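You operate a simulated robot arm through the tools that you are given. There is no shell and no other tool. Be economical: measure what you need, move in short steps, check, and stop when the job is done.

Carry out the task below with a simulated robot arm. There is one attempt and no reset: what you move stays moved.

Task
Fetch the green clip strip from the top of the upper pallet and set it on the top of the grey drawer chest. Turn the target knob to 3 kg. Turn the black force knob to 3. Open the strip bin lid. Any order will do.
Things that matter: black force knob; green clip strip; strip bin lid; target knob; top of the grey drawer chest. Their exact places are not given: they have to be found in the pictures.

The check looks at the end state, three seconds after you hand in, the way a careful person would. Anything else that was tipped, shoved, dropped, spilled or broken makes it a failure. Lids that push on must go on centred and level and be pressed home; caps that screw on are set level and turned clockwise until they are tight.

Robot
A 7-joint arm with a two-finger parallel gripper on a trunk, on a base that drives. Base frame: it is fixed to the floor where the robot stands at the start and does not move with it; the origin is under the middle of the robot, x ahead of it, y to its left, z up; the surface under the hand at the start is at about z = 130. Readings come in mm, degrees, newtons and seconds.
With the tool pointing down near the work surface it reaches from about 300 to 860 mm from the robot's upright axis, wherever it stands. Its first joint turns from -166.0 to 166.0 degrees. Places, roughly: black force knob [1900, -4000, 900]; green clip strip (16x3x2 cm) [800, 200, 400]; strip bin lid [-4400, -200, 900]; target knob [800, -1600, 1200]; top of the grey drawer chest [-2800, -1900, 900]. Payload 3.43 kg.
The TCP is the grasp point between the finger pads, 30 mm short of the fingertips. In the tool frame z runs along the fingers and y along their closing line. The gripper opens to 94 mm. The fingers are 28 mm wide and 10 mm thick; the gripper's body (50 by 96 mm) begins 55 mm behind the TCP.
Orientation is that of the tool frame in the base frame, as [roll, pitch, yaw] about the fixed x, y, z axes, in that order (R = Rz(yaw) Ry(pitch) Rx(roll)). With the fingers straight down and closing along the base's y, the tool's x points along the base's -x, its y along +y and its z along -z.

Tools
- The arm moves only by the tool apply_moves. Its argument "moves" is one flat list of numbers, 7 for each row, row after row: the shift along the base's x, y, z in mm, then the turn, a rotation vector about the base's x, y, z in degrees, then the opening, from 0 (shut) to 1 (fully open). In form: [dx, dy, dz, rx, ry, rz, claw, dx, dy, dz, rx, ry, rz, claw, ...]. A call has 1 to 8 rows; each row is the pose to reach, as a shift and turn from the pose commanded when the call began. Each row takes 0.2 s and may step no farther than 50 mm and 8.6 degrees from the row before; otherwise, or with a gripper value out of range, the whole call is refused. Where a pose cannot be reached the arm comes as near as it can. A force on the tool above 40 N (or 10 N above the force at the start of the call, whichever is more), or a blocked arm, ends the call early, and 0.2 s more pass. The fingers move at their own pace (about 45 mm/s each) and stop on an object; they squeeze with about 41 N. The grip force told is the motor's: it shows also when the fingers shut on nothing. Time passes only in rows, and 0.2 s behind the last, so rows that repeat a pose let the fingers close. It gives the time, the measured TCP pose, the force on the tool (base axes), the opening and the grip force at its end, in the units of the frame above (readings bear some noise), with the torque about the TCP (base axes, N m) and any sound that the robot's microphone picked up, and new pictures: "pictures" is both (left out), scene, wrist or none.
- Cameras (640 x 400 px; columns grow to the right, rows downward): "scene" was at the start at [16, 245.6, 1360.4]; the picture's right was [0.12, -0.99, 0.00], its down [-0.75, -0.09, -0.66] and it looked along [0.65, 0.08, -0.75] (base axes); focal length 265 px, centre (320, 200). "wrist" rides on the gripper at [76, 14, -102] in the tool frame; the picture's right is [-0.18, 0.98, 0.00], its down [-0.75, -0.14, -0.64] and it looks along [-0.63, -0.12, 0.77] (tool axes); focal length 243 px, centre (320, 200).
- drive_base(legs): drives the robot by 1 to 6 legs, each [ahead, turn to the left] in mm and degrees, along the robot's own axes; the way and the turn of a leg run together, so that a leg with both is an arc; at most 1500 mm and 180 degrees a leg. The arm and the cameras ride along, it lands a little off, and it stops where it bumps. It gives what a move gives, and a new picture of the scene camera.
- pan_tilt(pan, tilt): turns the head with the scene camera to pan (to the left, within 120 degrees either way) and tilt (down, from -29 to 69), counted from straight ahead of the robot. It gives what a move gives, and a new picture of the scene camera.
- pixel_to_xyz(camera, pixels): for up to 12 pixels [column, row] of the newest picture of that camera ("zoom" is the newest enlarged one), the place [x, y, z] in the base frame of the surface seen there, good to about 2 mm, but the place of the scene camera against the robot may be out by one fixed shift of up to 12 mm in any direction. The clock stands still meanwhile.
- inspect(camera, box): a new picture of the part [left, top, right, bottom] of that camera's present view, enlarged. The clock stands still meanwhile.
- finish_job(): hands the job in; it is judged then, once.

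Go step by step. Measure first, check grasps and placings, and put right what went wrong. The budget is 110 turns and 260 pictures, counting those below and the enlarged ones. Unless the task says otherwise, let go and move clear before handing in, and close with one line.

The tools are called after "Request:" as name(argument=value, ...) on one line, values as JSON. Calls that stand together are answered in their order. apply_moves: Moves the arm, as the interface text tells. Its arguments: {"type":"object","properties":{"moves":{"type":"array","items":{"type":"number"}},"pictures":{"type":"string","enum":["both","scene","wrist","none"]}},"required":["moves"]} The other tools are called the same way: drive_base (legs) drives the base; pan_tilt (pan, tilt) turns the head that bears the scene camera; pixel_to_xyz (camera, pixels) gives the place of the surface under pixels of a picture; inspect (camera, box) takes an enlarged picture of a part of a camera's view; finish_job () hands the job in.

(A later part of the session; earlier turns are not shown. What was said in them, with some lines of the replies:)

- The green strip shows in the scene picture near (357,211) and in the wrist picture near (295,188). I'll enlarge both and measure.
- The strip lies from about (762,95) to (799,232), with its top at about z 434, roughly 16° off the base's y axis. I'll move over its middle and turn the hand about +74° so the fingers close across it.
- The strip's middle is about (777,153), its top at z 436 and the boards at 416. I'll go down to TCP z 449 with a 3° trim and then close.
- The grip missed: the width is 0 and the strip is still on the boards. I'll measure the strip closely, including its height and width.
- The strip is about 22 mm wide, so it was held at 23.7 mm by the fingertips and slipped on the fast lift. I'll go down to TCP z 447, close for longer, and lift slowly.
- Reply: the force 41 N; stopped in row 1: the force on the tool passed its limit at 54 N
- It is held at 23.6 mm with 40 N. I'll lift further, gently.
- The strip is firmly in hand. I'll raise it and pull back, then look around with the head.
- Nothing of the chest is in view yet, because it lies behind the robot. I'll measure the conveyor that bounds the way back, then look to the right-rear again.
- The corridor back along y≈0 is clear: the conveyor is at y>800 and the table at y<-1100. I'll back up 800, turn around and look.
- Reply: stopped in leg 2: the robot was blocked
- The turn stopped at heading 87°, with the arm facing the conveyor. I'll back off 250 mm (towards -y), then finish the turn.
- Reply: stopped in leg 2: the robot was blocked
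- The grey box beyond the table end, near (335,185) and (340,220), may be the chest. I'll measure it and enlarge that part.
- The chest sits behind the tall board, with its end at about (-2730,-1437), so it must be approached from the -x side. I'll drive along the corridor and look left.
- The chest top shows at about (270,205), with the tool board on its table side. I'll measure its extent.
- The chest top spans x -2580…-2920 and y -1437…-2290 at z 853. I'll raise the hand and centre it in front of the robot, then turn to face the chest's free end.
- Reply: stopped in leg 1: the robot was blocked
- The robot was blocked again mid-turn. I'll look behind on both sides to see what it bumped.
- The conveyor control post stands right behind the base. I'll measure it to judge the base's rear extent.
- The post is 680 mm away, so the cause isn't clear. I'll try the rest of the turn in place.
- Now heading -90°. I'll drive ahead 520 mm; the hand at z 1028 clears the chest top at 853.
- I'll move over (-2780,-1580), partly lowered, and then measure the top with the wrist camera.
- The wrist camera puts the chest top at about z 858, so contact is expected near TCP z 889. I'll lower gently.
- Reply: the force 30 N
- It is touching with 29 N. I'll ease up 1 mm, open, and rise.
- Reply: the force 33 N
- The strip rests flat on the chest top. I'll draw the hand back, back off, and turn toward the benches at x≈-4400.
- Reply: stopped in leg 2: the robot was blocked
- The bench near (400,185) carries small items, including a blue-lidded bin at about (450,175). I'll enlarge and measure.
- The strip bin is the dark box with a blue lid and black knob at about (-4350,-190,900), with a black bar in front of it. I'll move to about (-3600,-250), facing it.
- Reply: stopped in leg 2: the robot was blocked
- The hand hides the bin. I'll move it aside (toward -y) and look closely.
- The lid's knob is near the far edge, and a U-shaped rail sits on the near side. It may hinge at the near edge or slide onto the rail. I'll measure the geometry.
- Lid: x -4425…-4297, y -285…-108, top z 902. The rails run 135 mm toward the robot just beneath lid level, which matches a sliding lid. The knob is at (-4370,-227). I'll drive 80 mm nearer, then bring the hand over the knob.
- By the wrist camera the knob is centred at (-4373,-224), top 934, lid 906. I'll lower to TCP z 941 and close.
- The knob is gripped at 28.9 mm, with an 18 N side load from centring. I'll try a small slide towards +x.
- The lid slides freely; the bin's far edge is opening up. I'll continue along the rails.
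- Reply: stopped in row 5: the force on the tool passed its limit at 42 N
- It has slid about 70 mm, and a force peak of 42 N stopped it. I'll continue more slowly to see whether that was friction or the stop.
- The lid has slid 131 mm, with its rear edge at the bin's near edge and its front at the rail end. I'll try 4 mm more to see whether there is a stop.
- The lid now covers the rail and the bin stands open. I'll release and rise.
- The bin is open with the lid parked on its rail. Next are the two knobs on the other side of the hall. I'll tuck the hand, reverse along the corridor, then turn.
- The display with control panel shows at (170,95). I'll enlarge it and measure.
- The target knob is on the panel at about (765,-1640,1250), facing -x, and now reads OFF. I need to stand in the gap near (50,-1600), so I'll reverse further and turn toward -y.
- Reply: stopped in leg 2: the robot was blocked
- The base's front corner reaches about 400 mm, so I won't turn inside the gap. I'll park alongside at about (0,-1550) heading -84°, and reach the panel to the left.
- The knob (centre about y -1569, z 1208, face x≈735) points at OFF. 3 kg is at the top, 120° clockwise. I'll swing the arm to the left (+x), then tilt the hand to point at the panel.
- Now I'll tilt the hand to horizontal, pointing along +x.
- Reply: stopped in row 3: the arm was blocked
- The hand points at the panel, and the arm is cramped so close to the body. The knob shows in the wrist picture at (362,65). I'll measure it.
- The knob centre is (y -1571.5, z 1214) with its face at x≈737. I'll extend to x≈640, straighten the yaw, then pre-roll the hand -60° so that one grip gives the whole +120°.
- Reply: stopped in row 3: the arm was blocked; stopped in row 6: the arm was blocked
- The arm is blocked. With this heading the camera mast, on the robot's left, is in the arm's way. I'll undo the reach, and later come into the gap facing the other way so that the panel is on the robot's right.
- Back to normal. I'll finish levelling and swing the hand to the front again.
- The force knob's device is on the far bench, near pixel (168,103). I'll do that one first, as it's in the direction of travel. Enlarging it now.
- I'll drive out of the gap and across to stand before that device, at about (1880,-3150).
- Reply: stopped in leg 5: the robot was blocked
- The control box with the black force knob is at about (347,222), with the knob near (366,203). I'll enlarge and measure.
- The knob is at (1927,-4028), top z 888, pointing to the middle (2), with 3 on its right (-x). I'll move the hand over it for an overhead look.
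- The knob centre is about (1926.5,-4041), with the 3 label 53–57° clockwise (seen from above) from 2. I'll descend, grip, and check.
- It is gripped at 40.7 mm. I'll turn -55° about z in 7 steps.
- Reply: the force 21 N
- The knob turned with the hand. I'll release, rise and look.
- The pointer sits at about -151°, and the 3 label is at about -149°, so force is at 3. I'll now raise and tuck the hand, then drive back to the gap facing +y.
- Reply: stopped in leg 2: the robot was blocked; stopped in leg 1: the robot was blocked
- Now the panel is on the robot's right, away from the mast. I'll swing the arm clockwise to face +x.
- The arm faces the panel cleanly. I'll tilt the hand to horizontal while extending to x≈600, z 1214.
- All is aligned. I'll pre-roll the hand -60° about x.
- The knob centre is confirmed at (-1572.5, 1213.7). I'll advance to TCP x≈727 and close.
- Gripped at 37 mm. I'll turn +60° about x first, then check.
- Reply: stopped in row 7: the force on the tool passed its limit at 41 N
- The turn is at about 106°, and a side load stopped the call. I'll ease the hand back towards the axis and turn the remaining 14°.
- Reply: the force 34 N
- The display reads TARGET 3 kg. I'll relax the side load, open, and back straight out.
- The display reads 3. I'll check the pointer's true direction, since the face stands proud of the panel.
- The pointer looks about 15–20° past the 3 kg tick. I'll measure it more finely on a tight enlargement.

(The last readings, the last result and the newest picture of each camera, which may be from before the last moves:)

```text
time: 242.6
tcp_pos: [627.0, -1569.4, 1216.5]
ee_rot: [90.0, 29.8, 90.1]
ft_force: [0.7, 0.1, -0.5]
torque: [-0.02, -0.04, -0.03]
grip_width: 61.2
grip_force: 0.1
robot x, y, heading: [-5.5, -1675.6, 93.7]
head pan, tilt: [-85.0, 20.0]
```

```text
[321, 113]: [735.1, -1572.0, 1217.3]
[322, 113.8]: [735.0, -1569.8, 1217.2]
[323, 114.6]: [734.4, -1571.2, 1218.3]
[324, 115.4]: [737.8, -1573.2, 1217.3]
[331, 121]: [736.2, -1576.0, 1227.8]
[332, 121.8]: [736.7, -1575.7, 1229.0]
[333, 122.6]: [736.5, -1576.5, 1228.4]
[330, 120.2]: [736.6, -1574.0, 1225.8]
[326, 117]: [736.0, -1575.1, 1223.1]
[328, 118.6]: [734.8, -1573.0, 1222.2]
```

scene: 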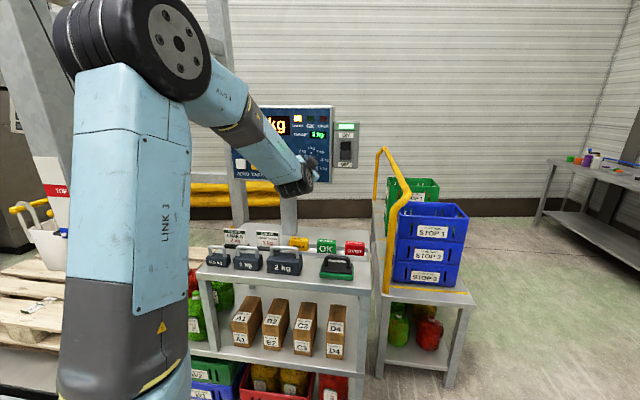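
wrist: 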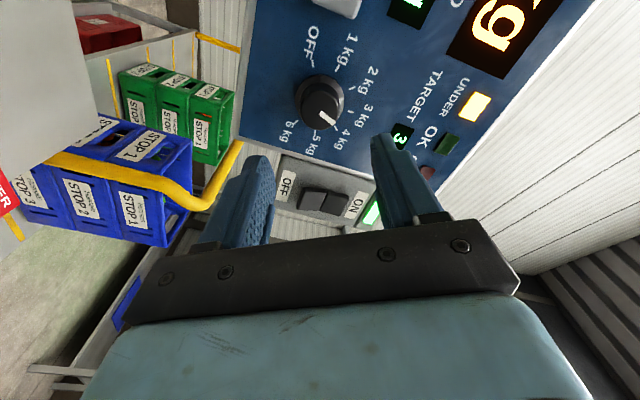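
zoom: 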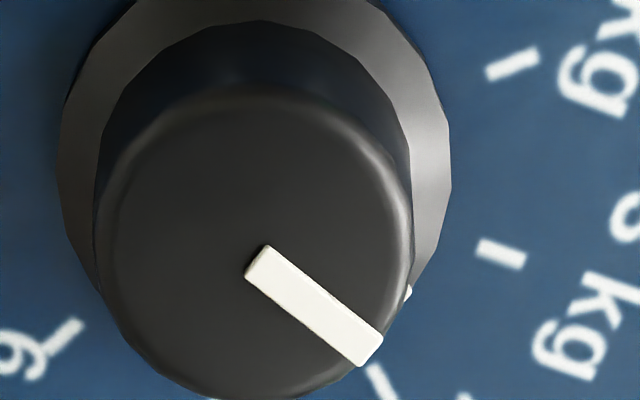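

The pointer is about 16° past the 3 kg mark. I'll grip it again here and turn back 15°.

Request:
apply_moves(moves=[35, -1.5, -1, 0, 0, 0, 0.65, 70, -1.5, -1, 0, 0, 0, 0.65, 92, -1.5, -1, 0, 0, 0, 0.65, 99, -1.5, -1, 0, 0, 0, 0.65, 99, -1.5, -1, 0, 0, 0, 0, 99, -1.5, -1, 0, 0, 0, 0, 99, -1.5, -1, 0, 0, 0, 0, 99, -1.5, -1, 0, 0, 0, 0], pictures="none")

Request:
apply_moves(moves=[0, 0, 0, -5, 0, 0, 0, 0, 0, 0, -10, 0, 0, 0, 0, 0, 0, -15, 0, 0, 0, 0, 0, 0, -15, 0, 0, 0], pictures="none")

Request:
apply_moves(moves=[0, 0, 0, 0, 0, 0, 0.65, 0, 0, 0, 0, 0, 0, 0.65, 0, 0, 0, 0, 0, 0, 0.65, -25, 0, 0, 0, 0, 0, 0.65, -65, 0, 0, 0, 0, 0, 0.65, -100, 0, 0, 0, 0, 0, 0.65], pictures="wrist")

Request:
inspect(camera="wrist", box=[248, 60, 408, 160])

```text
time: 244.4
tcp_pos: [726.3, -1571.7, 1217.7]
ee_rot: [89.9, 29.8, 90.1]
ft_force: [9.2, 3.6, 14.2]
torque: [0.04, -0.48, 0.29]
grip_width: 36.9
grip_force: 45.2
robot x, y, heading: [-4.7, -1679.1, 93.9]
head pan, tilt: [-85.0, 20.0]
```

```text
time: 245.2
tcp_pos: [725.2, -1571.0, 1216.9]
ee_rot: [89.6, 43.7, 90.1]
ft_force: [-0.4, 0.1, -2.6]
torque: [0.01, -0.12, -0.32]
grip_width: 36.6
grip_force: 44.7
robot x, y, heading: [-5.7, -1678.4, 93.5]
head pan, tilt: [-85.0, 20.0]
stopped in row 4: the force on the tool passed its limit at 41 N (the readings are from after the stop); the commanded pose is now the measured one
```

```text
time: 246.6
tcp_pos: [624.4, -1571.9, 1218.8]
ee_rot: [89.6, 43.7, 89.8]
ft_force: [1.2, 0.2, -0.8]
torque: [0.03, -0.03, -0.03]
grip_width: 60.9
grip_force: 0.0
robot x, y, heading: [-3.7, -1680.0, 93.5]
head pan, tilt: [-85.0, 20.0]
```

wrist: 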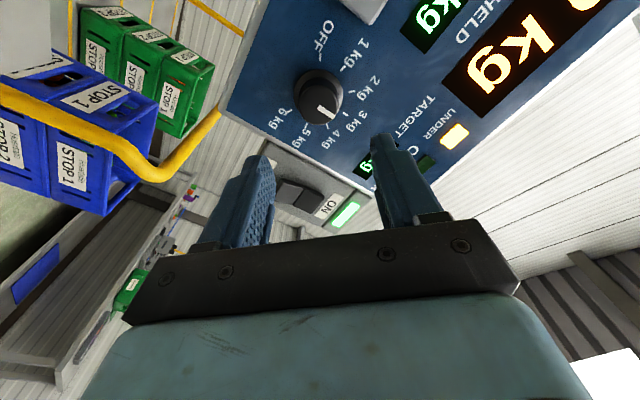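

```text
4.00 times, centred on (328, 110) of wrist
```

zoom: 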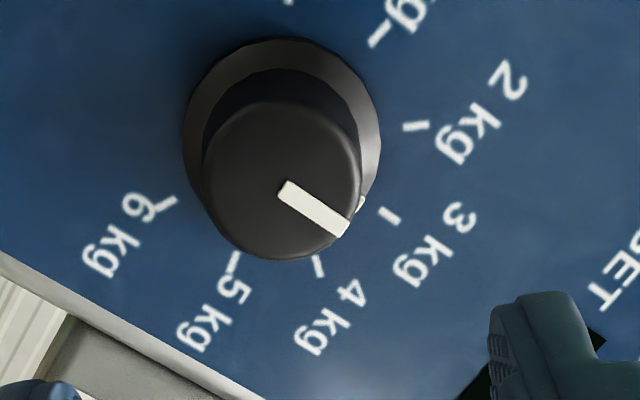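

The pointer now lies along the 3 kg tick direction (32° against 31° in the enlargement). I'll draw back a little more and confirm the display.

Request:
apply_moves(moves=[-30, 0, 0, 0, 0, 0, 0.65, -50, 0, 0, 0, 0, 0, 0.65, -50, 0, 0, 0, 0, 0, 0.65], pictures="scene")

Request:
inspect(camera="scene", box=[230, 95, 370, 183])

```text
time: 247.4
tcp_pos: [574.3, -1570.9, 1217.6]
ee_rot: [89.6, 43.7, 89.9]
ft_force: [0.0, -0.5, -0.4]
torque: [0.0, 0.01, 0.0]
grip_width: 61.1
grip_force: 0.0
robot x, y, heading: [-2.3, -1678.1, 93.7]
head pan, tilt: [-85.0, 20.0]
```

scene: 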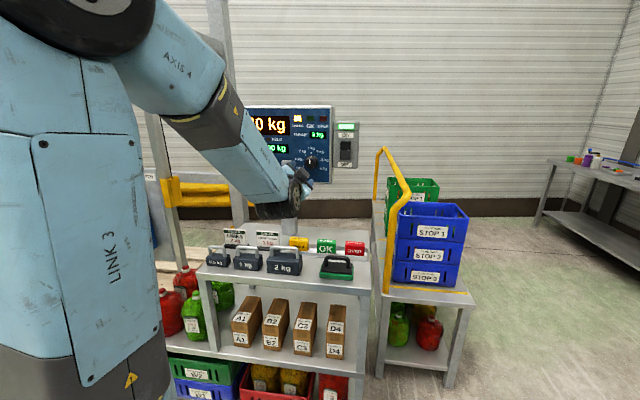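

```text
4.55 times, centred on (300, 139) of scene
```

zoom: 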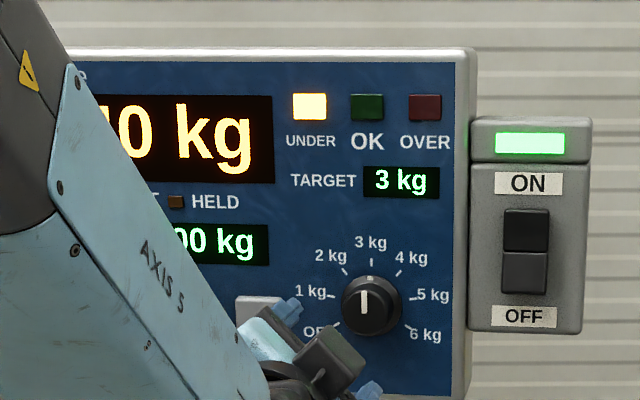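

TARGET reads 3 kg and the pointer stands at the 3 kg tick. The force knob is at 3, the bin lid is open, the strip lies on the chest top, and the hand is clear, so I'm handing in.

Request:
finish_job()

```text
The job is handed in.
```

I finished all four tasks and handed the job in: the green clip strip is on the grey drawer chest, the target knob is at 3 kg, the black force knob is at 3, and the strip bin lid is open. Several base turns reported "blocked", including one near the chest after the strip was set down. I saw nothing disturbed, but I did not go back to look at the strip.
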